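You operate a simulated robot arm through the tools that you are given. There is no shell and no other tool. Be economical: measure what you need, move in short steps, check, and stop when the job is done.

You run a simulated robot arm. Do the job below in one go: nothing can be reset, and whatever is moved stays where it is left.

JOB
Fetch the drip cup from the yellow band tray and set it on the drain bench shelf. Put the white sample jar from the top of the navy light drum on the top of the green gear drum and the red sample jar on the top of the red light drum. Take the priming jug from the blue band tray and leave it on the top of the red light drum. Put the L tub from the top of the fitting table on the bearing there and the M tub on the press bench top. Stack the small measure that says "medium" from the top of the fitting table on top of the small measure marked "light". Take the pad pack labelled "water" from the filling bench top and put it on the top of the capping table. Put the gear wheel on the top of the steel bench. Put the gold chain piece from the overhaul bench top on top of the teal plain can there. Fetch the bottle from the lab bench top and stand it on the counter. Do these in any order. Set down upright: sample jar, priming jug, tub, pad pack, bottle.

Only the result counts: the job must be done as asked and must still hold three seconds after the hand-in. Knocking over, shifting, dropping, spilling or breaking anything else fails it.

ROBOT AND FRAMES
A 7-joint arm with a two-finger parallel gripper on a trunk, on a base that drives. Base frame: it is fixed to the floor where the robot stands at the start and does not move with it; the origin is under the middle of the robot, x ahead of it, y to its left, z up. Units: mm, rad, N and s.
With the tool pointing down near the work surface it reaches from about 280 to 720 mm from the robot's upright axis, wherever it stands. Its first joint turns from -2.897 to 2.897 rad. Places, roughly: bearing (7x7x3 cm) [3000, -3100, 900]; bottle (11x6x24 cm) [-2600, -7900, 900]; chain piece [-250, -9000, 750]; counter [-200, -7300, 1000]; drain bench shelf [-1200, 1300, 400]; drip cup [500, 250, 1000]; gear wheel (7x7x3 cm) [-600, -7300, 1000]; pad pack [3000, -5750, 1000]; plain can [-750, -9000, 1000]; press bench top [200, -6600, 800]; priming jug [1750, 1750, 1000]; sample jar [1500, 0, 1000]; top of the capping table [200, -2800, 900]; top of the green gear drum [800, 600, 900]; top of the red light drum [3300, 1000, 900]; top of the steel bench [2000, -4700, 900]; tub [3000, -3500, 1000]. Payload 1.57 kg.
The TCP is the grasp point between the finger pads, 30 mm short of the fingertips. In the tool frame z runs along the fingers and y along their closing line. Largest opening 80 mm; finger width 17, thickness 12; the body of the gripper, 40 by 82 mm, starts 80 mm behind the TCP.
Orientation is that of the tool frame in the base frame, as a unit quaternion [w, x, y, z]. With the fingers straight down and closing along the base's y, the tool's x points along the base's -x, its y along +y and its z along -z.

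CONTROLS
- The arm moves only by the tool step_arm. Its argument "increments" is a list of rows, each an object (a shift or turn left out is 0, a gripper value left out holds the last) with "rot": the turn, a rotation vector about the tool's x, y, z in units of 90 degrees (1.0 is 90 degrees), a list of three; "slide": the shift along the tool's x, y, z in units of 200 mm (1.0 is 200 mm), a list of three; "grip": the opening, from 0 (shut) to 1 (fully open). In form: [{"rot": [wx, wy, wz], "slide": [dx, dy, dz], "grip": grip}, ...]. A call has 1 to 8 rows; each row is the pose to reach, as a shift and turn from the pose commanded when the call began, along the tool's axes at that moment. A call with a number of a shift or a turn outside -1 to 1 is refused whole. Rows are played at 5 a second. More than 50 mm and 0.15 rad between two rows, or a gripper value outside its range, and nothing of the call is played. A pose out of reach is approached as far as the arm can. The call stops where the force on the tool passes 40 N (or 10 N more than at its start, if that is more) or the arm is blocked; 0.2 s more then pass. Each finger travels about 72 mm/s and halts on what it meets, pressing with about 40 N; the grip force reading is that of the motor and also rises with nothing between the fingers. The clock runs only during rows and for 0.2 s after the last one: add rows that repeat a pose to give the fingers time. It gives the time, the measured TCP pose, the force on the tool (base axes), the opening and the grip force at its end, in the units of the frame above (readings bear some noise), with the torque about the TCP (base axes, N m) and any sound that the robot's microphone picked up, and new pictures: "show" is both (left out), scene, wrist or none.
- Cameras (640 x 400 px; columns grow to the right, rows downward): "scene" is now at [0.3, 149, 1408.2]; the picture's right is [0.10, -0.99, 0.00], its down [-0.44, -0.04, -0.90] and it looks along [0.89, 0.09, -0.44] (base axes); focal length 276 px, centre (320, 200). "wrist" rides on the gripper at [72, -7, -122] in the tool frame; the picture's right is [0.09, 1.00, 0.00], its down [-0.84, 0.08, -0.54] and it looks along [-0.54, 0.05, 0.84] (tool axes); focal length 238 px, centre (320, 200). There is no depth. A picture from a camera that has moved, and an enlarged one, comes with that camera's place and axes in the base frame and with its lens.
- move_column(by): slides the trunk up (or, below 0, down) by that many mm; the arm and the scene camera ride with it, the base frame stays. It gives what a move gives, with no picture.
- drive_base(legs): drives the robot by 1 to 6 legs, each [ahead, left, turn to the left] in mm, mm and rad, along the robot's own axes; the way and the turn of a leg run together, so that a leg with both is an arc; at most 1500 mm and 3.142 rad a leg. The arm and the cameras ride along, it lands a little off, and it stops where it bumps. It gives what a move gives, and a new picture of the scene camera.
- head_to(pan, tilt): turns the head with the scene camera to pan (to the left, within 1.501 rad either way) and tilt (down, from -0.506 to 1.204), counted from straight ahead of the robot. It gives what a move gives, and a new picture of the scene camera.
- close_up(camera, box): a new picture of the part [left, top, right, bottom] of that camera's present view, enlarged. No time passes.
- close_job(): hands the job in; it is judged then, once.

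Work in short steps. Places have to be worked out from the pictures, the camera data and where the tool is seen: move nearer, look again, correct. Check each grasp and each placing, and mend what went wrong. You have 546 turns and 360 pictures in all, those below and enlarged ones among them. Open the gripper and draw the arm clear of the work before you hand the job in, unless the task says otherwise; then end with one line.

The tools are called after "Request:" as a command line: name --argument value ..., lists and objects as JSON in quotes. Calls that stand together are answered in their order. step_arm: Moves the arm, as the interface text tells. Its arguments: {"type":"object","properties":{"increments":{"type":"array","items":{"type":"object","properties":{"rot":{"type":"array","items":{"type":"number"}},"slide":{"type":"array","items":{"type":"number"}},"grip":{"type":"number"}}}},"show":{"type":"string","enum":["both","scene","wrist","none"]}},"required":["increments"]} The other tools are called the same way: move_column (by) slides the trunk up or down; drive_base (legs) drives the base; head_to (pan, tilt) turns the head that bears the scene camera; close_up (camera, box) takes an enlarged picture of a part of a camera's view; close_job () hands the job in.

At the start:

```text
clock: 0.0
ee_pos: [385.4, 148.4, 1104.8]
orientation: [-0.002, 0.0, 1.0, 0.001]
force: [-0.1, 0.0, -0.9]
wrist_torque: [-0.01, -0.03, 0.0]
width: 79.8
gripper_force: 0.1
trunk travel left (down, up): [-50.0, 65.0]
robot x, y, heading: [-3.4, -3.6, -0.001]
head pan, tilt: [0.195, 1.073]
```

scene: 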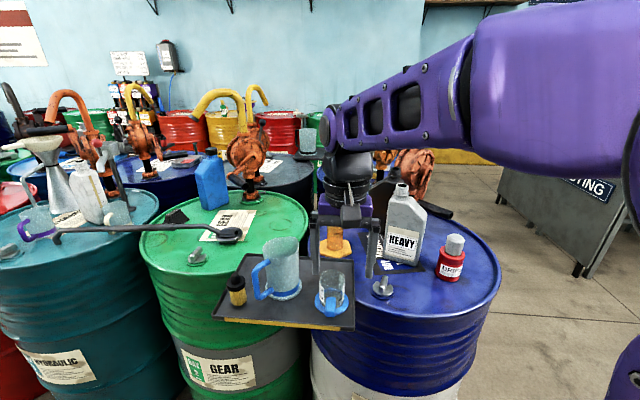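
wrist: 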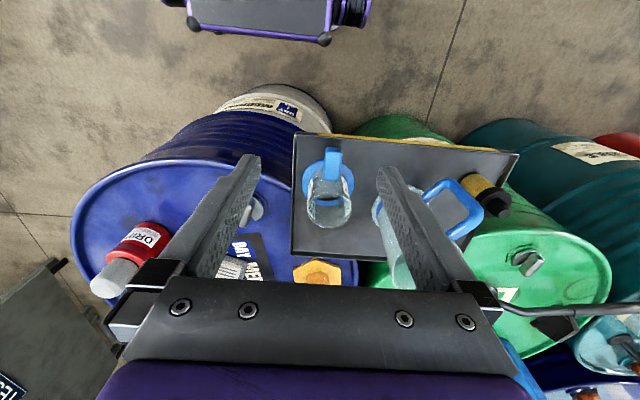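

The tray in front holds a big jug, a small blue-handled cup and a small black jar. I enlarge that part of the view to identify the drip cup.

Request:
close_up --camera "scene" --box '[200, 170, 520, 370]'

Request:
head_to --pan 0.2 --tilt 0.3

```text
2.00 times, centred on (360, 270) of scene
camera zoom: at [0.3, 149.0, 1408.2], right [0.1, -0.99, 0.0], down [-0.44, -0.04, -0.9], along [0.89, 0.09, -0.44], focal length 552 px, centre (240, 60)
```

zoom: 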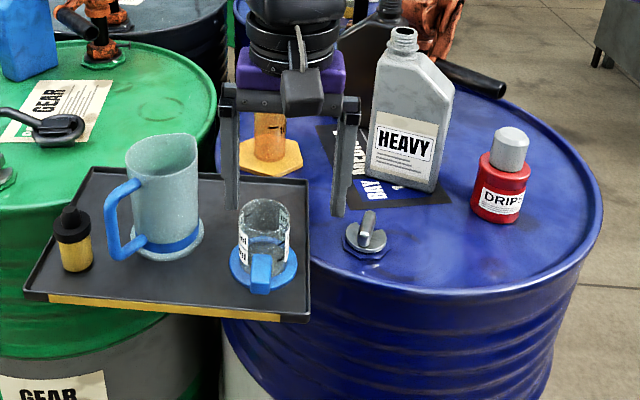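

```text
clock: 1.1
ee_pos: [384.5, 148.3, 1104.5]
orientation: [-0.002, 0.0, 1.0, 0.0]
force: [-0.2, -0.3, 0.8]
wrist_torque: [0.01, -0.01, -0.03]
width: 80.1
gripper_force: 0.0
trunk travel left (down, up): [-50.0, 65.0]
robot x, y, heading: [-3.8, 2.3, 0.003]
head pan, tilt: [0.201, 0.3]
camera scene: at [1.5, 151.3, 1420.4], right [0.12, -0.99, 0.0], down [-0.31, -0.04, -0.95], along [0.94, 0.12, -0.32], focal length 276 px, centre (320, 200)
```

scene: 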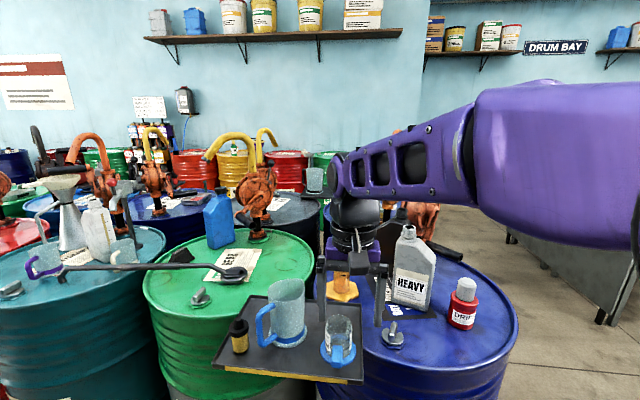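

The drip cup is the small glass with the blue base, at about [488,169,910]. I look left and right to get the lay of the floor before moving.

Request:
head_to --pan 1.5 --tilt 0.4

Request:
head_to --pan -1.5 --tilt 0.3

Request:
head_to --pan 0.2 --tilt 0.9

```text
clock: 2.6
ee_pos: [384.2, 147.7, 1104.2]
orientation: [-0.003, 0.0, 1.0, 0.0]
force: [-0.3, 0.4, -0.5]
wrist_torque: [-0.02, 0.0, 0.0]
width: 79.8
gripper_force: 0.1
trunk travel left (down, up): [-50.0, 65.0]
robot x, y, heading: [0.0, -0.2, -0.002]
head pan, tilt: [1.499, 0.4]
camera scene: at [1.4, 152.1, 1420.2], right [0.13, -0.99, 0.0], down [-0.32, -0.04, -0.95], along [0.94, 0.13, -0.32], focal length 276 px, centre (320, 200)
```

scene: 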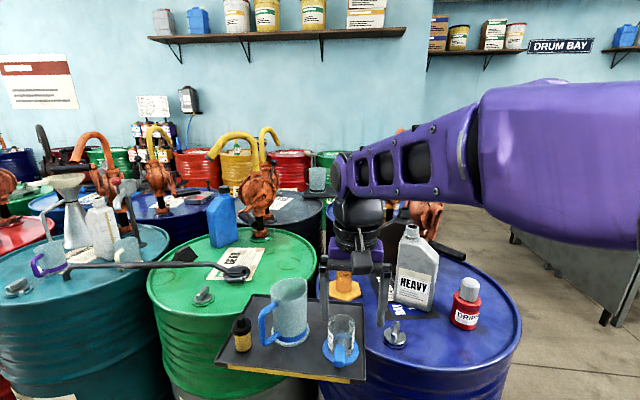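

```text
clock: 5.2
ee_pos: [385.2, 148.0, 1105.4]
orientation: [-0.003, 0.001, 1.0, 0.001]
force: [-0.9, 0.5, 0.0]
wrist_torque: [0.02, 0.01, -0.02]
width: 79.8
gripper_force: 0.0
trunk travel left (down, up): [-50.0, 65.0]
robot x, y, heading: [0.7, -4.4, 0.004]
head pan, tilt: [-1.499, 0.3]
camera scene: at [-81.8, 46.9, 1422.4], right [-0.99, -0.1, 0.0], down [-0.03, 0.29, -0.96], along [0.1, -0.95, -0.3], focal length 276 px, centre (320, 200)
```

scene: 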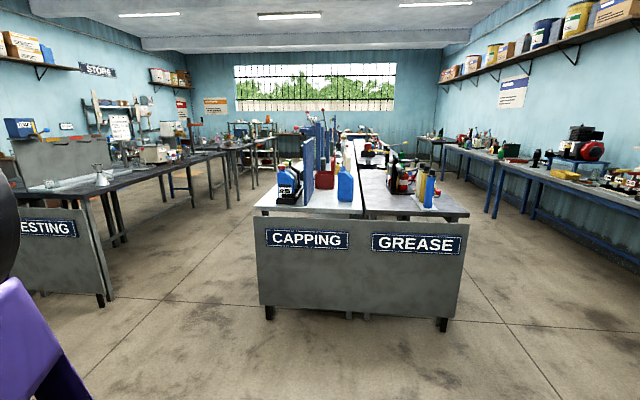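

```text
clock: 6.9
ee_pos: [385.2, 148.7, 1103.0]
orientation: [-0.005, 0.0, 1.0, 0.0]
force: [0.1, -0.3, 0.6]
wrist_torque: [0.02, -0.02, 0.02]
width: 80.1
gripper_force: 0.0
trunk travel left (down, up): [-50.0, 65.0]
robot x, y, heading: [-0.9, -0.2, 0.004]
head pan, tilt: [0.201, 0.901]
camera scene: at [-12.4, 138.8, 1374.8], right [-0.01, -1.0, 0.0], down [-0.74, 0.01, -0.67], along [0.67, -0.01, -0.74], focal length 276 px, centre (320, 200)
```

scene: 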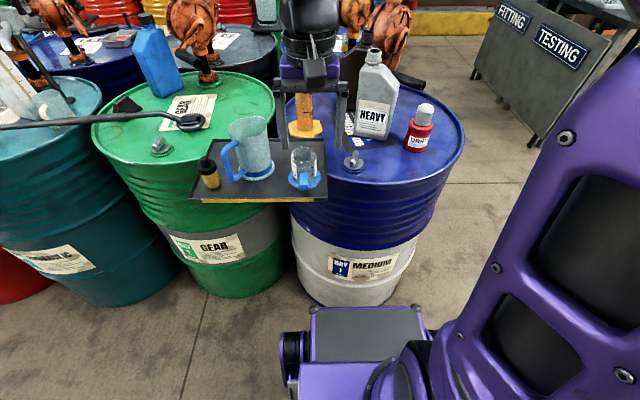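

Head turning seems limited, but the cup is about 100 mm ahead and 20 mm left of the tool. I move over it staying high and look with the wrist camera.

Request:
step_arm --increments '[{"slide": [-0.2, 0.05, 0]}, {"slide": [-0.4, 0.1, 0]}, {"slide": [-0.5, 0.105, 0.2]}, {"slide": [-0.5, 0.105, 0.2]}]'

```text
clock: 7.9
ee_pos: [483.3, 166.9, 1066.1]
orientation: [-0.002, 0.0, 1.0, 0.0]
force: [0.5, -0.1, -0.4]
wrist_torque: [-0.01, 0.03, 0.01]
width: 80.2
gripper_force: 0.0
trunk travel left (down, up): [-50.0, 65.0]
robot x, y, heading: [1.6, -2.8, -0.003]
head pan, tilt: [0.201, 0.901]
camera scene: at [-17.0, 154.9, 1370.1], right [0.2, -0.98, 0.0], down [-0.77, -0.16, -0.62], along [0.61, 0.12, -0.78], focal length 276 px, centre (320, 200)
camera wrist: at [413.0, 160.2, 1188.2], right [-0.09, 1.0, 0.0], down [0.84, 0.08, 0.54], along [0.54, 0.05, -0.84], focal length 238 px, centre (320, 200)
```

scene: 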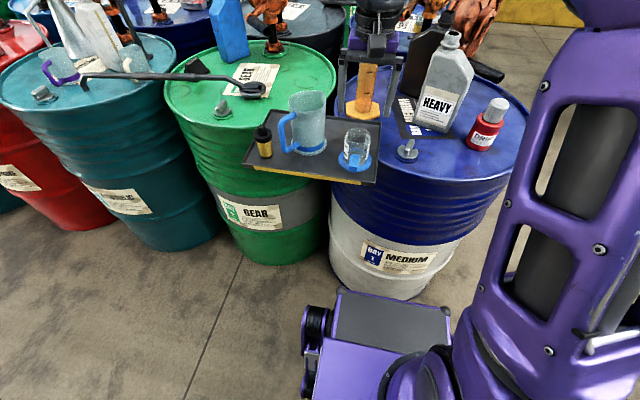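
wrist: 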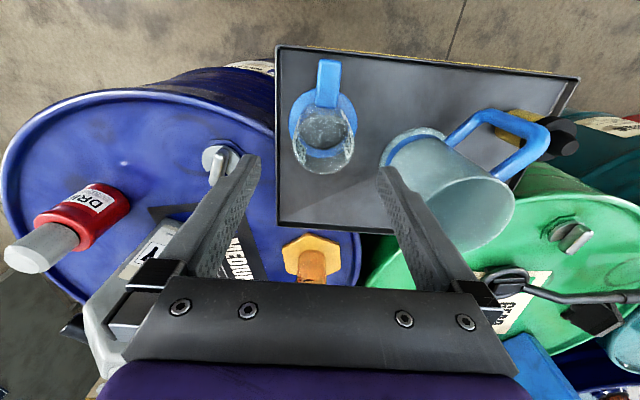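

I enlarge the wrist view to read the cup's rim and base.

Request:
close_up --camera "wrist" --box '[240, 40, 400, 200]'

```text
2.50 times, centred on (320, 120) of wrist
camera zoom: at [413.0, 160.2, 1188.2], right [-0.09, 1.0, 0.0], down [0.84, 0.08, 0.54], along [0.54, 0.05, -0.84], focal length 596 px, centre (320, 400)
```

zoom: 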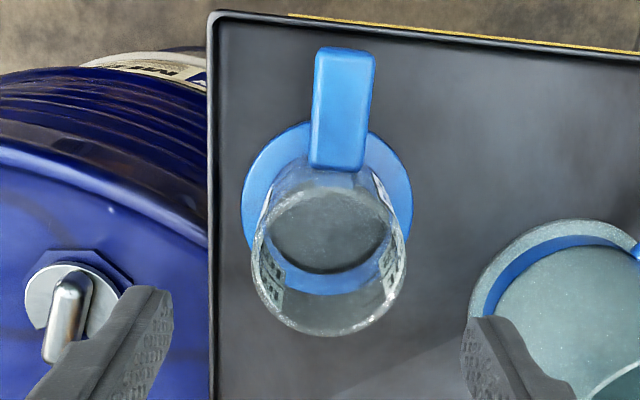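

Cup center at about [489,171], rim z≈972, 58 mm wide, base plate 82 mm wide at z≈895. I go down to TCP z≈947 with fingertips above the plate.

Request:
step_arm --increments '[{"slide": [-0.025, 0.015, 0.15]}, {"slide": [-0.025, 0.015, 0.3]}, {"slide": [-0.025, 0.015, 0.45]}, {"slide": [-0.025, 0.015, 0.595]}, {"slide": [-0.025, 0.015, 0.595]}]'

```text
clock: 9.1
ee_pos: [489.4, 169.1, 948.3]
orientation: [-0.002, 0.0, 1.0, 0.0]
force: [-0.4, 0.3, 0.0]
wrist_torque: [0.02, 0.0, -0.04]
width: 79.8
gripper_force: 0.0
trunk travel left (down, up): [-50.0, 65.0]
robot x, y, heading: [0.4, 0.3, -0.0]
head pan, tilt: [0.201, 0.901]
camera scene: at [-17.1, 154.9, 1370.1], right [0.2, -0.98, 0.0], down [-0.77, -0.16, -0.62], along [0.61, 0.12, -0.78], focal length 276 px, centre (320, 200)
camera wrist: at [418.1, 163.2, 1070.4], right [-0.09, 1.0, 0.0], down [0.84, 0.08, 0.54], along [0.54, 0.05, -0.84], focal length 238 px, centre (320, 200)
```

scene: 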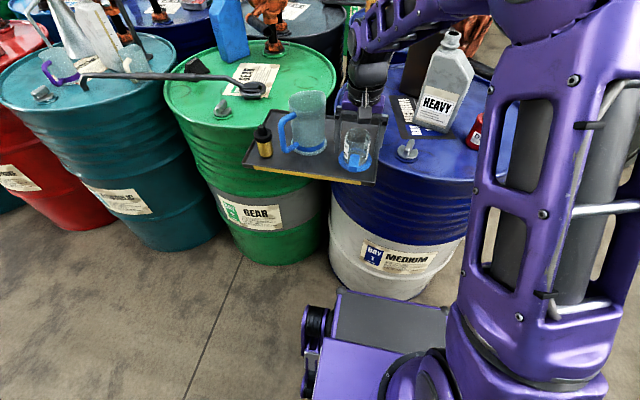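
wrist: 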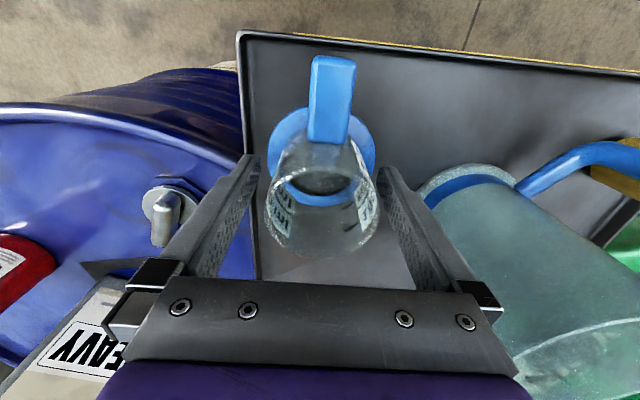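

The cup sits between the fingers at the TCP. I close on it.

Request:
step_arm --increments '[{"grip": 0}, {"grip": 0}, {"grip": 0}, {"slide": [0, 0, -0.02], "grip": 0}, {"slide": [0, 0, -0.1], "grip": 0}, {"slide": [0, 0, -0.3], "grip": 0}, {"slide": [0, 0, -0.5], "grip": 0}]'

```text
clock: 10.7
ee_pos: [490.4, 175.4, 1045.0]
orientation: [-0.002, 0.0, 1.0, -0.001]
force: [0.8, -0.2, -0.9]
wrist_torque: [-0.03, 0.02, 0.0]
width: 57.2
gripper_force: 40.5
trunk travel left (down, up): [-50.0, 65.0]
robot x, y, heading: [-1.6, 0.7, 0.002]
head pan, tilt: [0.201, 0.901]
camera scene: at [-17.0, 154.9, 1370.0], right [0.2, -0.98, 0.0], down [-0.77, -0.16, -0.62], along [0.61, 0.12, -0.78], focal length 276 px, centre (320, 200)
camera wrist: at [419.2, 168.0, 1168.2], right [-0.09, 1.0, 0.0], down [0.84, 0.08, 0.54], along [0.54, 0.05, -0.84], focal length 238 px, centre (320, 200)
```

scene: 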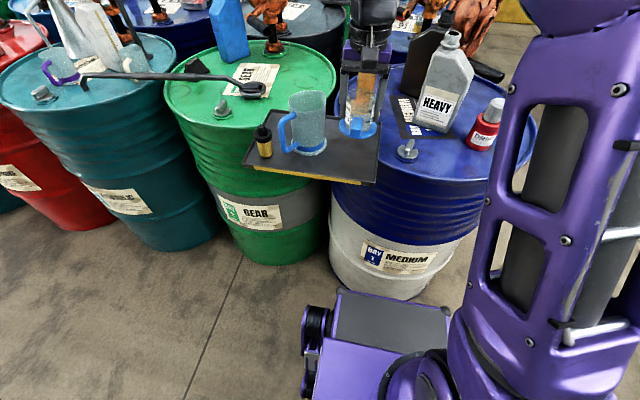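
wrist: 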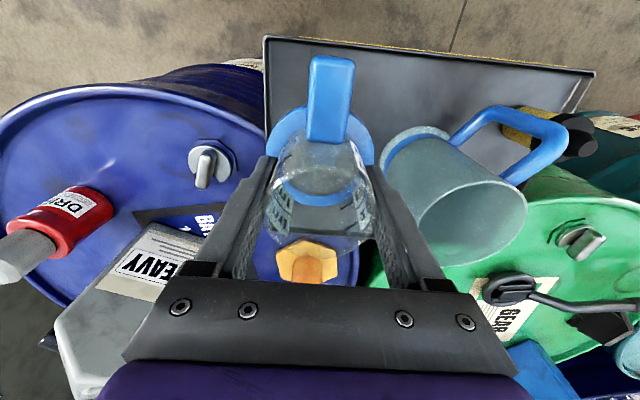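

The cup is held (57 mm). I lift and pull it in over the base, then back off a little to look around.

Request:
step_arm --increments '[{"slide": [0, 0, -0.2], "grip": 0}, {"slide": [0.2, 0, -0.35], "grip": 0}, {"slide": [0.4, 0, -0.35], "grip": 0}, {"slide": [0.6, 0, -0.35], "grip": 0}]' --show "none"

Request:
drive_base --legs '[[-250, 0, 0]]'

Request:
head_to --pan 1.5 --tilt 0.5

```text
clock: 11.7
ee_pos: [373.2, 172.6, 1114.3]
orientation: [-0.009, 0.001, 1.0, -0.001]
force: [-0.2, 0.3, -1.0]
wrist_torque: [0.02, -0.01, 0.01]
width: 56.9
gripper_force: 40.6
trunk travel left (down, up): [-50.0, 65.0]
robot x, y, heading: [-0.3, 1.8, -0.004]
head pan, tilt: [0.201, 0.901]
```

```text
clock: 13.5
ee_pos: [130.2, 172.0, 1116.8]
orientation: [-0.007, 0.002, 1.0, -0.001]
force: [-0.3, -0.7, 0.0]
wrist_torque: [0.02, 0.02, -0.01]
width: 57.0
gripper_force: 39.7
trunk travel left (down, up): [-50.0, 65.0]
robot x, y, heading: [-246.2, 1.5, -0.006]
head pan, tilt: [0.201, 0.901]
camera scene: at [-261.3, 136.0, 1367.6], right [-0.06, -1.0, 0.0], down [-0.8, 0.05, -0.59], along [0.59, -0.04, -0.8], focal length 276 px, centre (320, 200)
```

scene: 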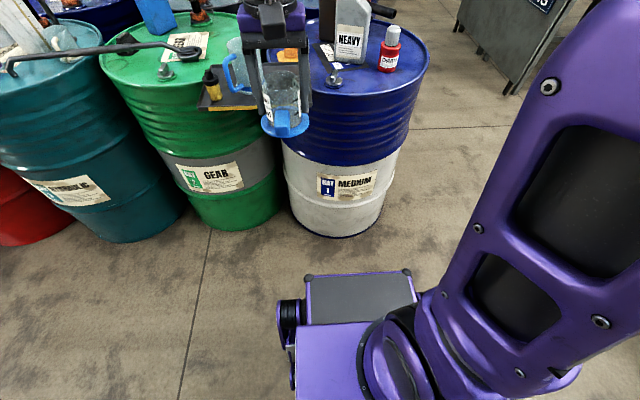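

```text
clock: 15.0
ee_pos: [131.1, 171.9, 1113.0]
orientation: [-0.01, 0.001, 1.0, -0.002]
force: [-0.2, -0.3, -0.9]
wrist_torque: [0.0, 0.0, -0.03]
width: 57.0
gripper_force: 40.0
trunk travel left (down, up): [-50.0, 65.0]
robot x, y, heading: [-245.4, -1.5, -0.006]
head pan, tilt: [1.499, 0.499]
camera scene: at [-260.8, 137.5, 1368.3], right [-0.04, -1.0, 0.0], down [-0.8, 0.03, -0.6], along [0.6, -0.02, -0.8], focal length 276 px, centre (320, 200)
```

scene: 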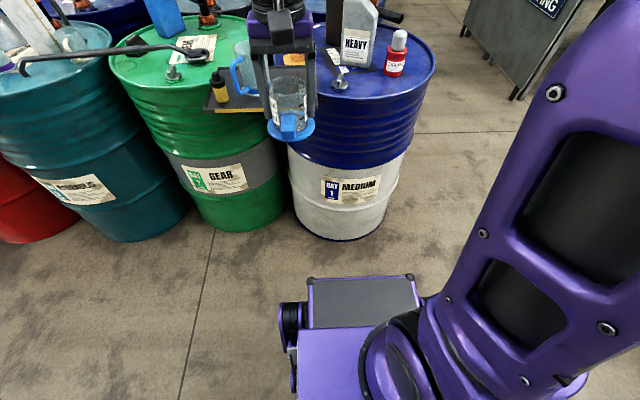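

Panning left seems not to have acted; I repeat it with a smaller step.

Request:
head_to --pan 1.2 --tilt 0.5

```text
clock: 15.8
ee_pos: [129.9, 170.7, 1113.4]
orientation: [-0.009, 0.001, 1.0, -0.002]
force: [-0.9, 0.6, 0.0]
wrist_torque: [0.01, 0.0, -0.01]
width: 57.5
gripper_force: 40.4
trunk travel left (down, up): [-50.0, 65.0]
robot x, y, heading: [-245.8, 0.8, -0.006]
head pan, tilt: [1.201, 0.499]
camera scene: at [-260.5, 137.3, 1368.7], right [-0.04, -1.0, 0.0], down [-0.79, 0.03, -0.61], along [0.61, -0.03, -0.8], focal length 276 px, centre (320, 200)
```

scene: 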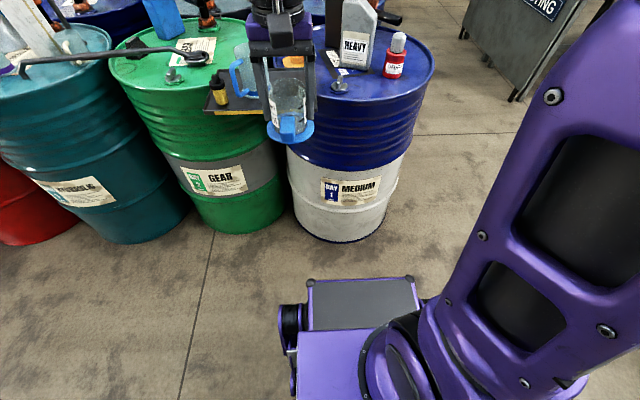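

The head's left pan is blocked by the arm, so I turn the base left instead to look towards the drain bench.

Request:
head_to --pan 0.0 --tilt 0.4

Request:
drive_base --legs '[[0, 0, 1.6]]'

```text
clock: 17.2
ee_pos: [129.5, 171.6, 1117.8]
orientation: [-0.005, 0.002, 1.0, -0.001]
force: [0.6, -0.4, -1.7]
wrist_torque: [-0.04, 0.01, -0.01]
width: 57.2
gripper_force: 39.9
trunk travel left (down, up): [-50.0, 65.0]
robot x, y, heading: [-247.2, 2.3, -0.006]
head pan, tilt: [0.0, 0.4]
camera scene: at [-242.1, 140.1, 1412.5], right [0.0, -1.0, 0.0], down [-0.4, 0.0, -0.92], along [0.92, 0.0, -0.4], focal length 276 px, centre (320, 200)
```

scene: 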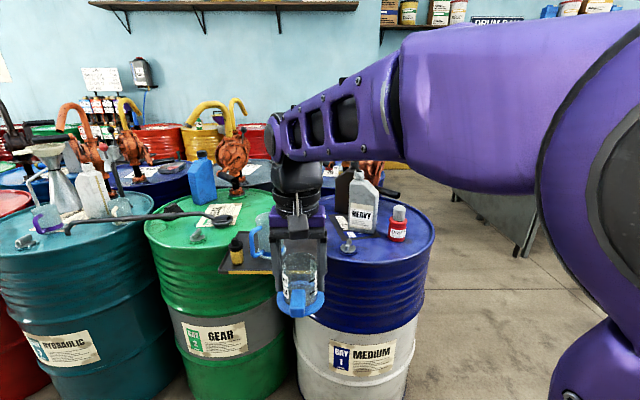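

```text
clock: 21.6
ee_pos: [-430.1, 367.3, 1115.3]
orientation: [0.004, 0.72, -0.694, 0.004]
force: [-0.3, -1.2, -0.5]
wrist_torque: [0.02, 0.0, 0.01]
width: 57.1
gripper_force: 40.1
trunk travel left (down, up): [-50.0, 65.0]
robot x, y, heading: [-242.4, -0.2, 1.611]
head pan, tilt: [0.0, 0.4]
camera scene: at [-385.4, -2.3, 1413.1], right [1.0, 0.04, 0.0], down [0.01, -0.39, -0.92], along [-0.03, 0.92, -0.39], focal length 276 px, centre (320, 200)
```

scene: 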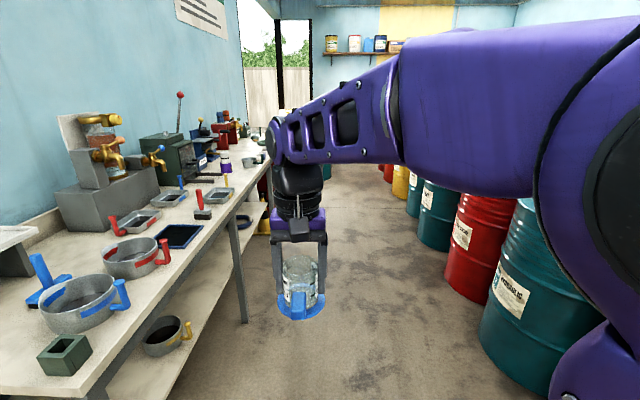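

The drain bench is on the left, with its shelf under the top. I drive along the aisle to y≈1150 and turn to face the bench.

Request:
drive_base --legs '[[1150, 60, 0], [0, 0, 1.53]]'

```text
clock: 31.4
ee_pos: [-715.6, 1008.1, 1116.1]
orientation: [-0.001, 1.0, -0.015, 0.006]
force: [0.1, -0.2, -1.4]
wrist_torque: [0.03, 0.01, 0.01]
width: 57.0
gripper_force: 40.2
trunk travel left (down, up): [-50.0, 65.0]
robot x, y, heading: [-336.5, 1168.2, 3.112]
head pan, tilt: [0.0, 0.4]
camera scene: at [-345.4, 1028.7, 1413.1], right [0.03, 1.0, 0.0], down [0.39, -0.01, -0.92], along [-0.92, 0.03, -0.39], focal length 276 px, centre (320, 200)
```

scene: 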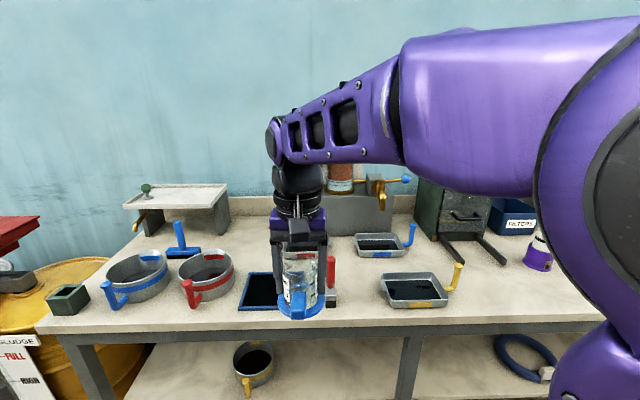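

I tilt the head down to see the shelf and its front edge.

Request:
head_to --pan 0.0 --tilt 0.9

```text
clock: 32.3
ee_pos: [-715.8, 1007.4, 1115.3]
orientation: [-0.001, 1.0, -0.016, 0.008]
force: [0.7, 0.6, -0.4]
wrist_torque: [-0.01, 0.01, 0.03]
width: 56.9
gripper_force: 40.3
trunk travel left (down, up): [-50.0, 65.0]
robot x, y, heading: [-335.7, 1167.1, 3.109]
head pan, tilt: [0.0, 0.901]
camera scene: at [-339.6, 1031.4, 1390.9], right [0.06, 1.0, 0.0], down [0.6, -0.04, -0.8], along [-0.8, 0.05, -0.6], focal length 276 px, centre (320, 200)
```

scene: 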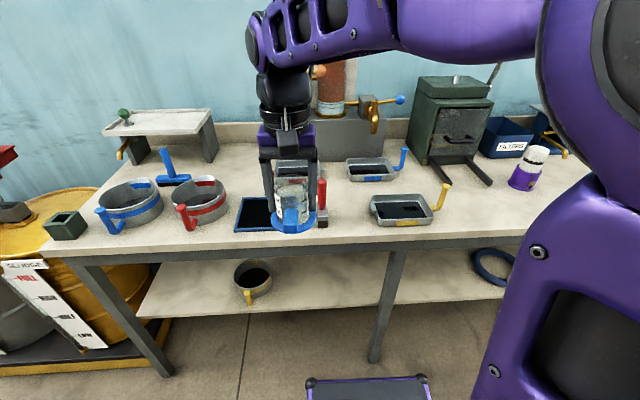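

The shelf front edge is at x≈-980 and the bench edge at x≈-870, so a vertical tool won't fit under the top. I will regrasp the cup with a tilted tool on a free patch of the bench top near [-950,1640], so I slide the base right by 630.

Request:
drive_base --legs '[[0, -630, 0]]'

```text
clock: 39.1
ee_pos: [-698.3, 1655.9, 1116.0]
orientation: [-0.001, 1.0, -0.003, 0.007]
force: [-0.2, -0.2, -0.7]
wrist_torque: [-0.02, 0.04, -0.04]
width: 56.9
gripper_force: 39.4
trunk travel left (down, up): [-50.0, 65.0]
robot x, y, heading: [-324.8, 1825.6, 3.135]
head pan, tilt: [0.0, 0.901]
camera scene: at [-314.1, 1691.6, 1372.2], right [0.08, 1.0, 0.0], down [0.76, -0.06, -0.64], along [-0.64, 0.05, -0.77], focal length 276 px, centre (320, 200)
```

scene: 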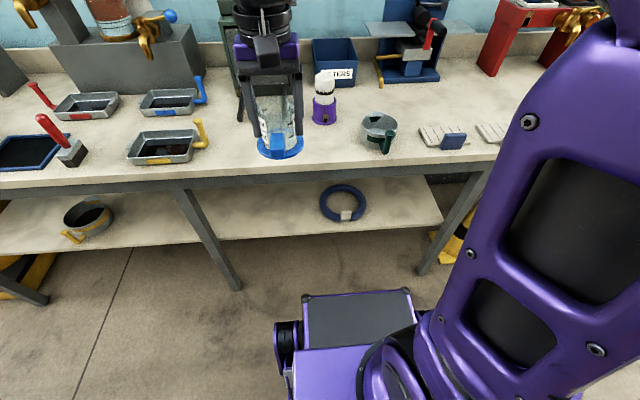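

The bench top around [-950,1650] is free. I extend forward 250 mm and lower toward it, keeping the cup about 50 mm above.

Request:
step_arm --increments '[{"slide": [-0.22, 0, 0.1], "grip": 0}, {"slide": [-0.44, 0, 0.2], "grip": 0}, {"slide": [-0.66, 0, 0.3], "grip": 0}, {"slide": [-0.88, 0, 0.4], "grip": 0}, {"slide": [-1.0, 0, 0.5], "grip": 0}]' --show "none"

Request:
step_arm --increments '[{"slide": [-0.2, 0, 0.1], "grip": 0}, {"slide": [-0.3, 0, 0.25], "grip": 0}, {"slide": [-0.3, 0, 0.35], "grip": 0}]'

```text
clock: 40.3
ee_pos: [-897.6, 1655.5, 1014.5]
orientation: [-0.002, 1.0, -0.003, 0.006]
force: [-0.3, 0.1, -1.1]
wrist_torque: [-0.02, 0.03, -0.01]
width: 57.2
gripper_force: 40.0
trunk travel left (down, up): [-50.0, 65.0]
robot x, y, heading: [-326.3, 1823.5, 3.136]
head pan, tilt: [0.0, 0.901]
```

```text
clock: 41.1
ee_pos: [-957.3, 1656.1, 944.3]
orientation: [-0.001, 1.0, -0.004, 0.007]
force: [-0.4, -0.2, -1.4]
wrist_torque: [0.03, 0.02, 0.02]
width: 57.1
gripper_force: 40.1
trunk travel left (down, up): [-50.0, 65.0]
robot x, y, heading: [-323.8, 1825.0, 3.137]
head pan, tilt: [0.0, 0.901]
camera scene: at [-312.9, 1685.6, 1370.1], right [0.01, 1.0, 0.0], down [0.78, 0.0, -0.62], along [-0.62, 0.0, -0.78], focal length 276 px, centre (320, 200)
camera wrist: at [-886.8, 1662.2, 1067.8], right [0.09, -1.0, 0.0], down [-0.84, -0.07, 0.53], along [-0.53, -0.05, -0.85], focal length 238 px, centre (320, 200)
```

scene: 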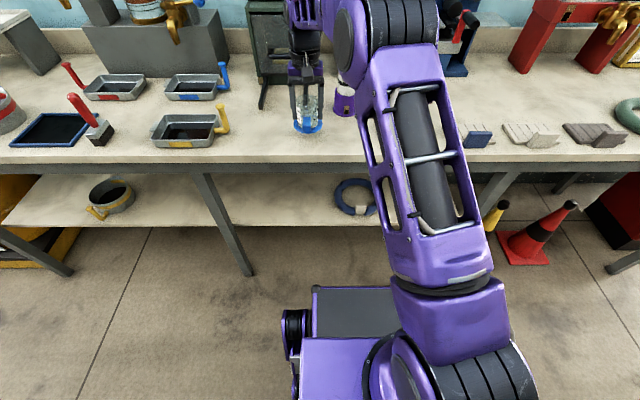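
wrist: 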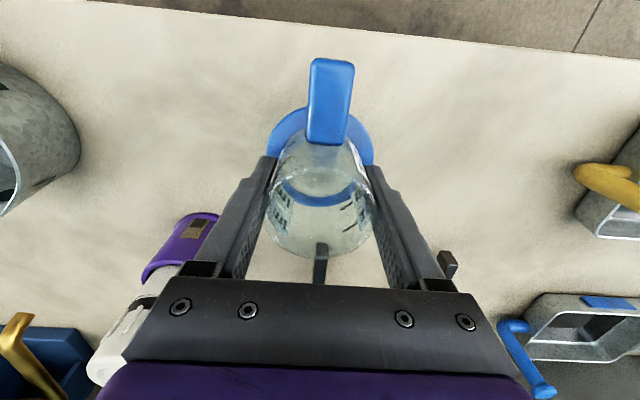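

The cup hovers above the bench. I lower in small rows until a light contact shows.

Request:
step_arm --increments '[{"slide": [0, 0, 0.05], "grip": 0}, {"slide": [0, 0, 0.1], "grip": 0}, {"slide": [0, 0, 0.13], "grip": 0}, {"slide": [0, 0, 0.16], "grip": 0}, {"slide": [0, 0, 0.19], "grip": 0}, {"slide": [0, 0, 0.22], "grip": 0}, {"slide": [0, 0, 0.25], "grip": 0}]' --show "wrist"

```text
clock: 42.8
ee_pos: [-957.7, 1656.5, 899.4]
orientation: [0.0, 1.0, -0.003, 0.002]
force: [1.0, 0.0, 14.9]
wrist_torque: [-0.02, -0.53, -0.01]
width: 57.1
gripper_force: 40.2
trunk travel left (down, up): [-50.0, 65.0]
robot x, y, heading: [-320.6, 1827.2, 3.138]
head pan, tilt: [0.0, 0.901]
stopped in row 7: the force on the tool passed its limit at 42 N (the readings are from after the stop); the commanded pose is now the measured one
camera wrist: at [-886.0, 1663.3, 1020.7], right [0.09, -1.0, 0.0], down [-0.84, -0.07, 0.54], along [-0.54, -0.05, -0.84], focal length 238 px, centre (320, 200)
```

wrist: 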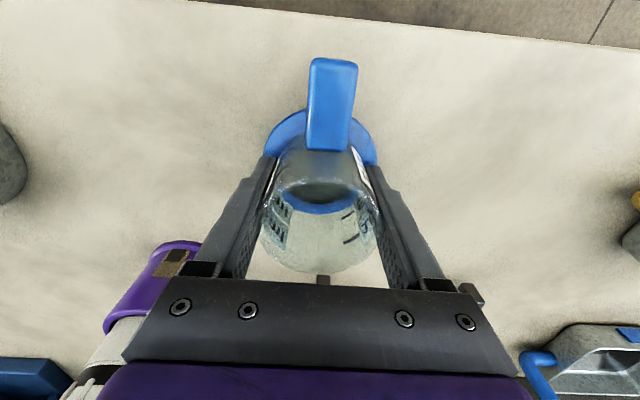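

The cup stands on the bench. I open, then tilt the tool 40° about the closing axis with the cup still between the fingers.

Request:
step_arm --increments '[{"grip": 1}, {"grip": 1}, {"grip": 1, "rot": [0, -0.088, 0], "slide": [0, 0, -0.02]}, {"grip": 1, "rot": [0, -0.176, 0], "slide": [0, 0, -0.02]}, {"grip": 1, "rot": [0, -0.264, 0], "slide": [0, 0, -0.02]}, {"grip": 1, "rot": [0, -0.352, 0], "slide": [0, 0, -0.02]}, {"grip": 1, "rot": [0, -0.44, 0], "slide": [0, 0, -0.02]}]'

```text
clock: 44.4
ee_pos: [-958.9, 1656.7, 901.2]
orientation: [-0.002, 0.942, -0.003, -0.336]
force: [-0.3, -0.1, -1.0]
wrist_torque: [-0.02, -0.01, 0.0]
width: 80.0
gripper_force: 0.0
trunk travel left (down, up): [-50.0, 65.0]
robot x, y, heading: [-327.4, 1828.1, 3.135]
head pan, tilt: [0.0, 0.901]
camera scene: at [-312.9, 1685.7, 1370.1], right [0.01, 1.0, 0.0], down [0.78, 0.0, -0.62], along [-0.62, 0.0, -0.78], focal length 276 px, centre (320, 200)
camera wrist: at [-824.7, 1663.3, 949.1], right [0.07, -1.0, -0.06], down [-0.3, -0.08, 0.95], along [-0.95, -0.04, -0.31], focal length 238 px, centre (320, 200)
```

scene: 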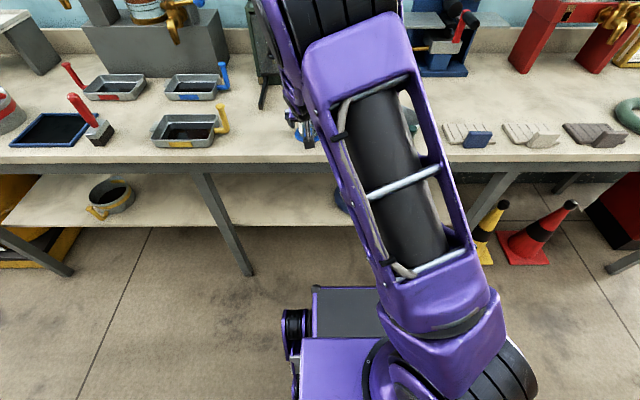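
wrist: 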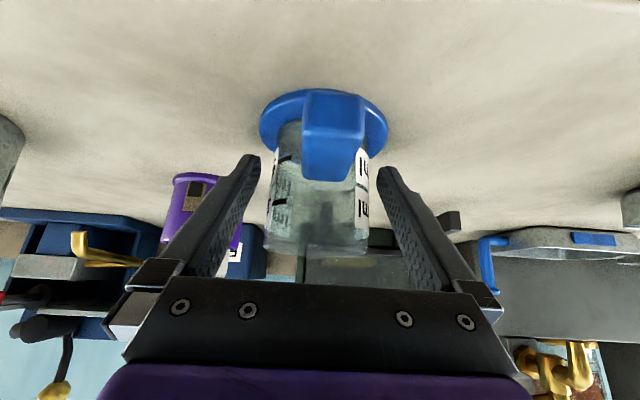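

The tilted fingers straddle the cup. I grip it and lift 60 mm straight up (along base z).

Request:
step_arm --increments '[{"grip": 0}, {"grip": 0}, {"grip": 0}, {"grip": 0, "slide": [-0.0643, 0, -0.0766]}, {"grip": 0, "slide": [-0.129, 0, -0.153]}, {"grip": 0, "slide": [-0.193, 0, -0.23]}]' --show "wrist"

```text
clock: 45.8
ee_pos: [-958.6, 1656.1, 959.5]
orientation: [-0.001, 0.942, -0.002, -0.335]
force: [0.3, 0.2, -1.3]
wrist_torque: [0.05, 0.0, -0.02]
width: 57.4
gripper_force: 39.5
trunk travel left (down, up): [-50.0, 65.0]
robot x, y, heading: [-327.4, 1825.0, 3.132]
head pan, tilt: [0.0, 0.901]
camera wrist: at [-824.0, 1662.5, 1008.4], right [0.07, -1.0, -0.06], down [-0.31, -0.08, 0.95], along [-0.95, -0.04, -0.31], focal length 238 px, centre (320, 200)
```

wrist: 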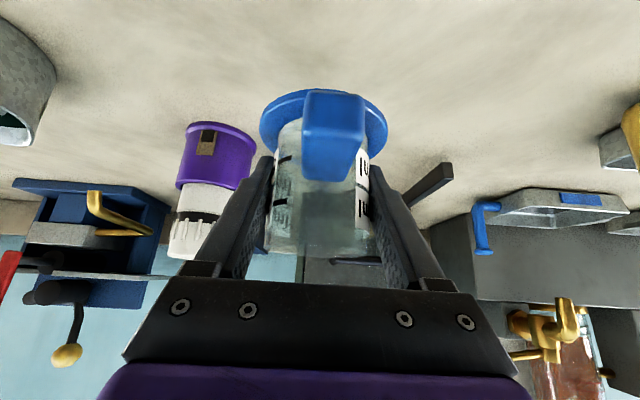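

The cup is held level with the tool at 40°. I back the base 170 mm and shift 115 mm left so the cup clears the bench edge and lines up with the free shelf stretch at y≈1540.

Request:
drive_base --legs '[[-180, 115, 0]]'

```text
clock: 47.6
ee_pos: [-778.4, 1539.1, 958.4]
orientation: [-0.002, 0.942, -0.003, -0.335]
force: [0.0, -0.3, -0.4]
wrist_torque: [0.01, -0.01, -0.01]
width: 57.2
gripper_force: 40.3
trunk travel left (down, up): [-50.0, 65.0]
robot x, y, heading: [-147.6, 1710.1, 3.135]
head pan, tilt: [0.0, 0.901]
camera scene: at [-134.6, 1567.7, 1370.1], right [0.01, 1.0, 0.0], down [0.78, -0.01, -0.62], along [-0.62, 0.0, -0.78], focal length 276 px, centre (320, 200)
```

scene: 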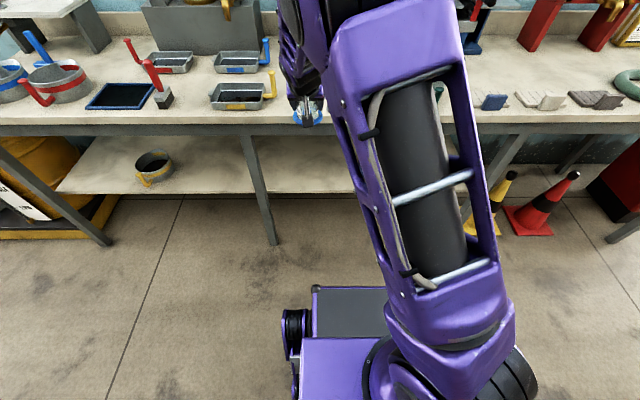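

Clear of the edge by about 45 mm; I lower the cup 200 mm vertically in front of the bench.

Request:
step_arm --increments '[{"grip": 0, "slide": [0.129, 0, 0.153]}, {"grip": 0, "slide": [0.257, 0, 0.306]}, {"grip": 0, "slide": [0.386, 0, 0.46]}, {"grip": 0, "slide": [0.514, 0, 0.613]}, {"grip": 0, "slide": [0.643, 0, 0.766]}, {"grip": 0, "slide": [0.643, 0, 0.766]}]' --show "none"

Request:
step_arm --increments '[{"grip": 0, "slide": [0.129, 0, 0.153]}, {"grip": 0, "slide": [0.257, 0, 0.306]}, {"grip": 0, "slide": [0.386, 0, 0.46]}, {"grip": 0, "slide": [0.514, 0, 0.613]}, {"grip": 0, "slide": [0.643, 0, 0.766]}, {"grip": 0, "slide": [0.643, 0, 0.766]}]'

```text
clock: 49.0
ee_pos: [-773.9, 1541.4, 758.4]
orientation: [-0.002, 0.941, -0.003, -0.337]
force: [0.5, 0.2, -1.2]
wrist_torque: [0.0, 0.03, 0.01]
width: 57.0
gripper_force: 39.7
trunk travel left (down, up): [-50.0, 65.0]
robot x, y, heading: [-144.0, 1707.9, 3.135]
head pan, tilt: [0.0, 0.901]
```

```text
clock: 50.4
ee_pos: [-774.5, 1541.4, 559.4]
orientation: [-0.001, 0.942, -0.003, -0.335]
force: [0.1, 0.4, -1.2]
wrist_torque: [0.02, 0.0, -0.03]
width: 56.9
gripper_force: 40.4
trunk travel left (down, up): [-50.0, 65.0]
robot x, y, heading: [-150.4, 1708.3, 3.135]
head pan, tilt: [0.0, 0.901]
camera scene: at [-134.6, 1567.7, 1370.1], right [0.01, 1.0, 0.0], down [0.78, -0.01, -0.62], along [-0.62, 0.0, -0.78], focal length 276 px, centre (320, 200)
camera wrist: at [-640.9, 1546.4, 607.3], right [0.06, -1.0, -0.06], down [-0.31, -0.08, 0.95], along [-0.95, -0.04, -0.31], focal length 238 px, centre (320, 200)
```

scene: 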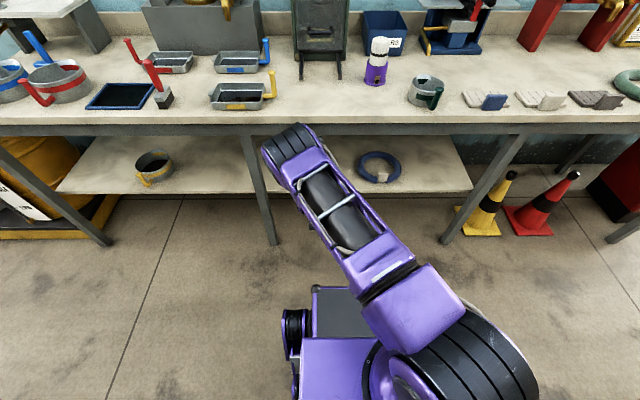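
wrist: 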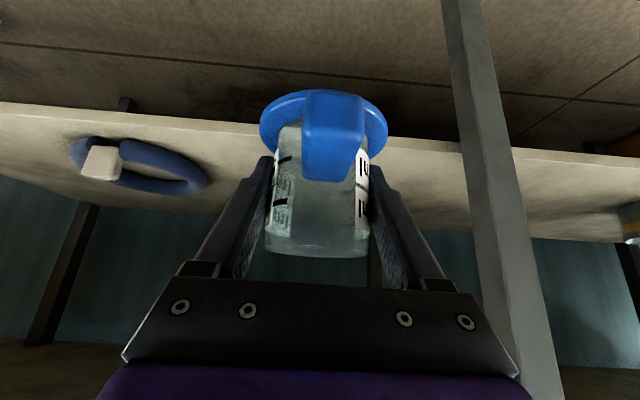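

The arm reaches low. To keep the forearm off the bench edge, I extend 52 mm forward and lower to z≈510 before driving in.

Request:
step_arm --increments '[{"grip": 0, "slide": [-0.021, 0, 0.178]}, {"grip": 0, "slide": [-0.042, 0, 0.355]}, {"grip": 0, "slide": [-0.042, 0, 0.355]}]' --show "none"

Request:
drive_base --legs '[[120, 0, 0]]'

```text
clock: 51.2
ee_pos: [-824.9, 1539.0, 508.1]
orientation: [-0.002, 0.942, -0.003, -0.335]
force: [-0.1, -0.8, -0.8]
wrist_torque: [0.02, 0.01, 0.0]
width: 57.3
gripper_force: 40.0
trunk travel left (down, up): [-50.0, 65.0]
robot x, y, heading: [-145.9, 1707.6, 3.137]
head pan, tilt: [0.0, 0.901]
```

```text
clock: 52.4
ee_pos: [-943.9, 1543.9, 508.0]
orientation: [-0.003, 0.942, -0.006, -0.335]
force: [0.2, 1.1, -0.9]
wrist_torque: [0.0, 0.0, -0.02]
width: 56.8
gripper_force: 40.0
trunk travel left (down, up): [-50.0, 65.0]
robot x, y, heading: [-266.7, 1710.2, 3.129]
head pan, tilt: [0.0, 0.901]
camera scene: at [-254.6, 1568.7, 1370.1], right [0.01, 1.0, 0.0], down [0.78, -0.01, -0.62], along [-0.62, 0.01, -0.78], focal length 276 px, centre (320, 200)
```

scene: 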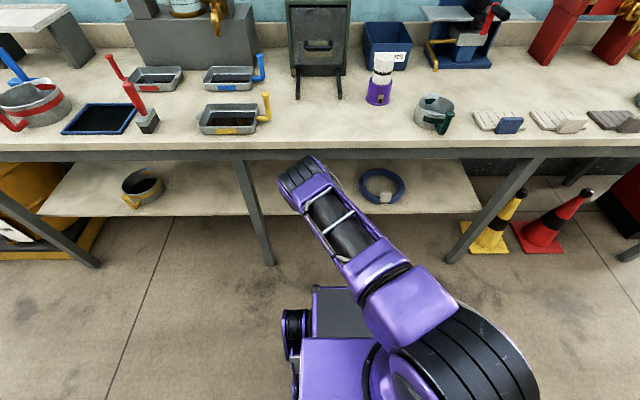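

The elbow stays well in front of the bench edge. I drive in another 85 mm and check with the wrist camera.

Request:
drive_base --legs '[[88, 0, 0]]'

Request:
close_up --camera "wrist" --box '[0, 0, 640, 400]'

```text
clock: 53.5
ee_pos: [-1032.9, 1545.2, 508.2]
orientation: [-0.003, 0.942, -0.005, -0.335]
force: [0.7, -0.1, -0.3]
wrist_torque: [0.04, 0.03, 0.0]
width: 57.2
gripper_force: 40.3
trunk travel left (down, up): [-50.0, 65.0]
robot x, y, heading: [-355.2, 1708.6, 3.134]
head pan, tilt: [0.0, 0.901]
camera scene: at [-342.8, 1569.8, 1370.1], right [0.01, 1.0, 0.0], down [0.78, -0.01, -0.62], along [-0.62, 0.01, -0.78], focal length 276 px, centre (320, 200)
```

scene: 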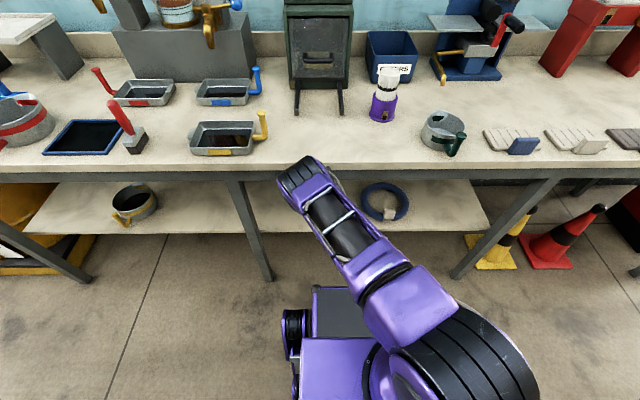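

```text
1.00 times, centred on (320, 200) of wrist (not enlarged: the box is as wide or as high as the picture)
camera zoom: at [-899.2, 1549.5, 557.8], right [0.06, -1.0, -0.06], down [-0.31, -0.07, 0.95], along [-0.95, -0.04, -0.31], focal length 238 px, centre (320, 200)
```

zoom: 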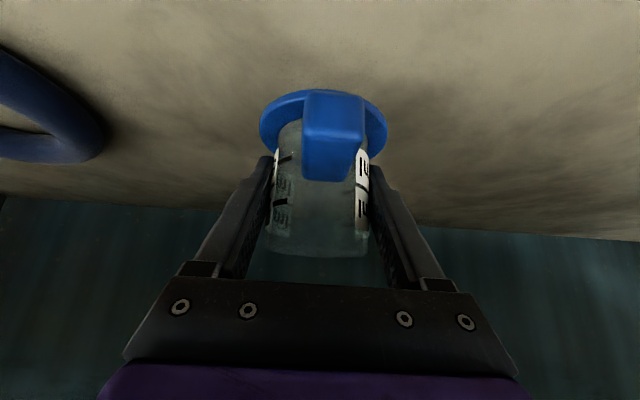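

Over the shelf, well clear. I lower in small rows until contact.

Request:
step_arm --increments '[{"grip": 0, "slide": [0.08, 0, 0.096]}, {"grip": 0, "slide": [0.112, 0, 0.134]}, {"grip": 0, "slide": [0.135, 0, 0.161]}, {"grip": 0, "slide": [0.157, 0, 0.188]}, {"grip": 0, "slide": [0.18, 0, 0.214]}, {"grip": 0, "slide": [0.203, 0, 0.241]}, {"grip": 0, "slide": [0.225, 0, 0.268]}, {"grip": 0, "slide": [0.248, 0, 0.295]}]' --show "wrist"

```text
clock: 55.0
ee_pos: [-1040.2, 1541.1, 454.7]
orientation: [0.0, 0.939, -0.004, -0.345]
force: [-0.2, 0.6, 15.1]
wrist_torque: [0.33, -0.38, 0.0]
width: 57.2
gripper_force: 40.2
trunk travel left (down, up): [-50.0, 65.0]
robot x, y, heading: [-354.7, 1712.5, 3.13]
head pan, tilt: [0.0, 0.901]
stopped in row 7: the force on the tool passed its limit at 64 N (the readings are from after the stop); the commanded pose is now the measured one
camera wrist: at [-905.4, 1547.1, 500.1], right [0.06, -1.0, -0.06], down [-0.29, -0.07, 0.96], along [-0.96, -0.04, -0.29], focal length 238 px, centre (320, 200)
```

wrist: 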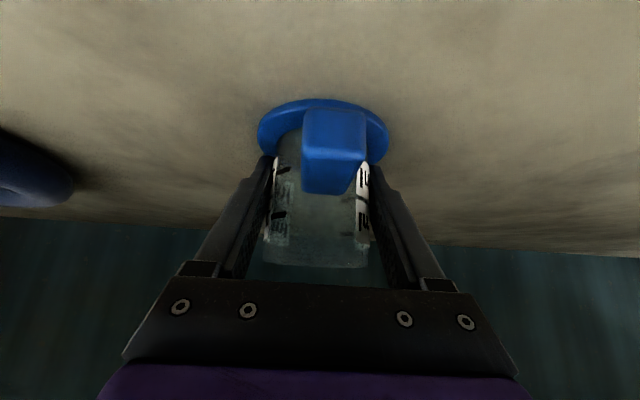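

Contact at the shelf. I open and draw back along the tool axis, then look.

Request:
step_arm --increments '[{"grip": 1}, {"grip": 1}, {"grip": 1}, {"grip": 1, "slide": [0, 0, -0.15]}, {"grip": 1, "slide": [0, 0, -0.35]}, {"grip": 1, "slide": [0.1, 0, -0.5]}, {"grip": 1, "slide": [0.25, 0, -0.6]}]' --show "wrist"

```text
clock: 56.6
ee_pos: [-920.7, 1541.1, 509.7]
orientation: [-0.001, 0.94, -0.005, -0.342]
force: [0.2, -0.7, -0.3]
wrist_torque: [-0.02, -0.02, -0.03]
width: 79.9
gripper_force: 0.1
trunk travel left (down, up): [-50.0, 65.0]
robot x, y, heading: [-357.6, 1713.8, 3.123]
head pan, tilt: [0.0, 0.901]
camera wrist: at [-787.0, 1546.7, 557.5], right [0.06, -1.0, -0.06], down [-0.3, -0.07, 0.95], along [-0.95, -0.04, -0.3], focal length 238 px, centre (320, 200)
```

wrist: 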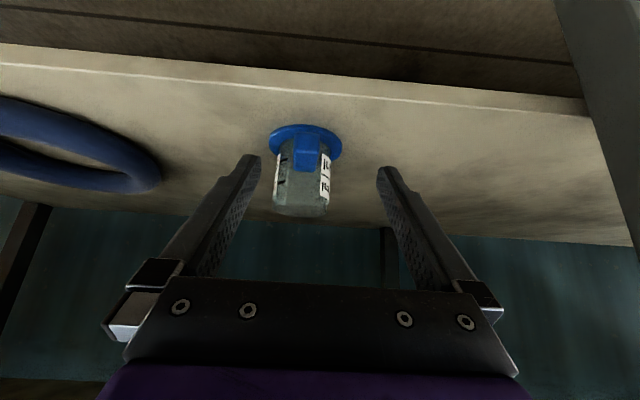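

The cup stands on the shelf. I back out, then raise the arm and restore the vertical tool.

Request:
drive_base --legs '[[-230, 0, 0]]'

Request:
step_arm --increments '[{"slide": [-0.129, 0, -0.153]}, {"slide": [-0.257, 0, -0.306]}, {"slide": [-0.386, 0, -0.46]}, {"slide": [-0.514, 0, -0.613]}, {"slide": [-0.643, 0, -0.766]}, {"slide": [-0.77, 0, -0.919]}, {"slide": [-0.77, 0, -0.919]}]' --show "none"

Request:
step_arm --increments '[{"slide": [-0.129, 0, -0.153], "rot": [0, 0.088, 0]}, {"slide": [-0.257, 0, -0.306], "rot": [0, 0.176, 0]}, {"slide": [-0.386, 0, -0.46], "rot": [0, 0.264, 0]}, {"slide": [-0.514, 0, -0.613], "rot": [0, 0.352, 0]}, {"slide": [-0.643, 0, -0.766], "rot": [0, 0.444, 0]}, {"slide": [-0.77, 0, -0.919], "rot": [0, 0.444, 0]}, {"slide": [-0.89, 0, -1.0], "rot": [0, 0.444, 0]}, {"slide": [-0.89, 0, -1.0], "rot": [0, 0.444, 0]}]' --show "none"

```text
clock: 58.4
ee_pos: [-687.8, 1535.6, 508.9]
orientation: [0.0, 0.94, -0.003, -0.342]
force: [-0.3, -0.4, 0.5]
wrist_torque: [-0.01, -0.01, -0.02]
width: 80.0
gripper_force: 0.0
trunk travel left (down, up): [-50.0, 65.0]
robot x, y, heading: [-120.7, 1710.8, 3.132]
head pan, tilt: [0.0, 0.901]
camera scene: at [-110.1, 1567.7, 1370.1], right [0.01, 1.0, 0.0], down [0.78, -0.01, -0.62], along [-0.62, 0.0, -0.78], focal length 276 px, centre (320, 200)
```

scene: 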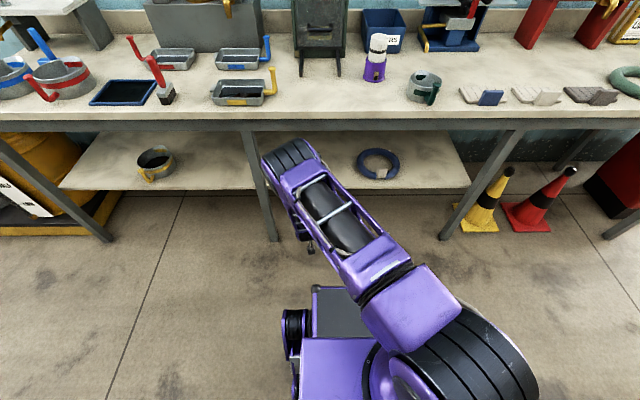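

```text
clock: 60.0
ee_pos: [-690.0, 1534.4, 751.8]
orientation: [0.0, 0.94, -0.003, -0.341]
force: [0.3, -1.2, -0.2]
wrist_torque: [-0.02, 0.01, 0.0]
width: 80.0
gripper_force: 0.0
trunk travel left (down, up): [-50.0, 65.0]
robot x, y, heading: [-123.5, 1707.8, 3.136]
head pan, tilt: [0.0, 0.901]
```

```text
clock: 61.8
ee_pos: [-696.6, 1535.5, 1016.3]
orientation: [0.001, 1.0, -0.004, 0.001]
force: [-0.6, 0.2, -0.9]
wrist_torque: [0.0, 0.03, 0.01]
width: 80.2
gripper_force: 0.1
trunk travel left (down, up): [-50.0, 65.0]
robot x, y, heading: [-124.6, 1710.4, 3.136]
head pan, tilt: [0.0, 0.901]
```

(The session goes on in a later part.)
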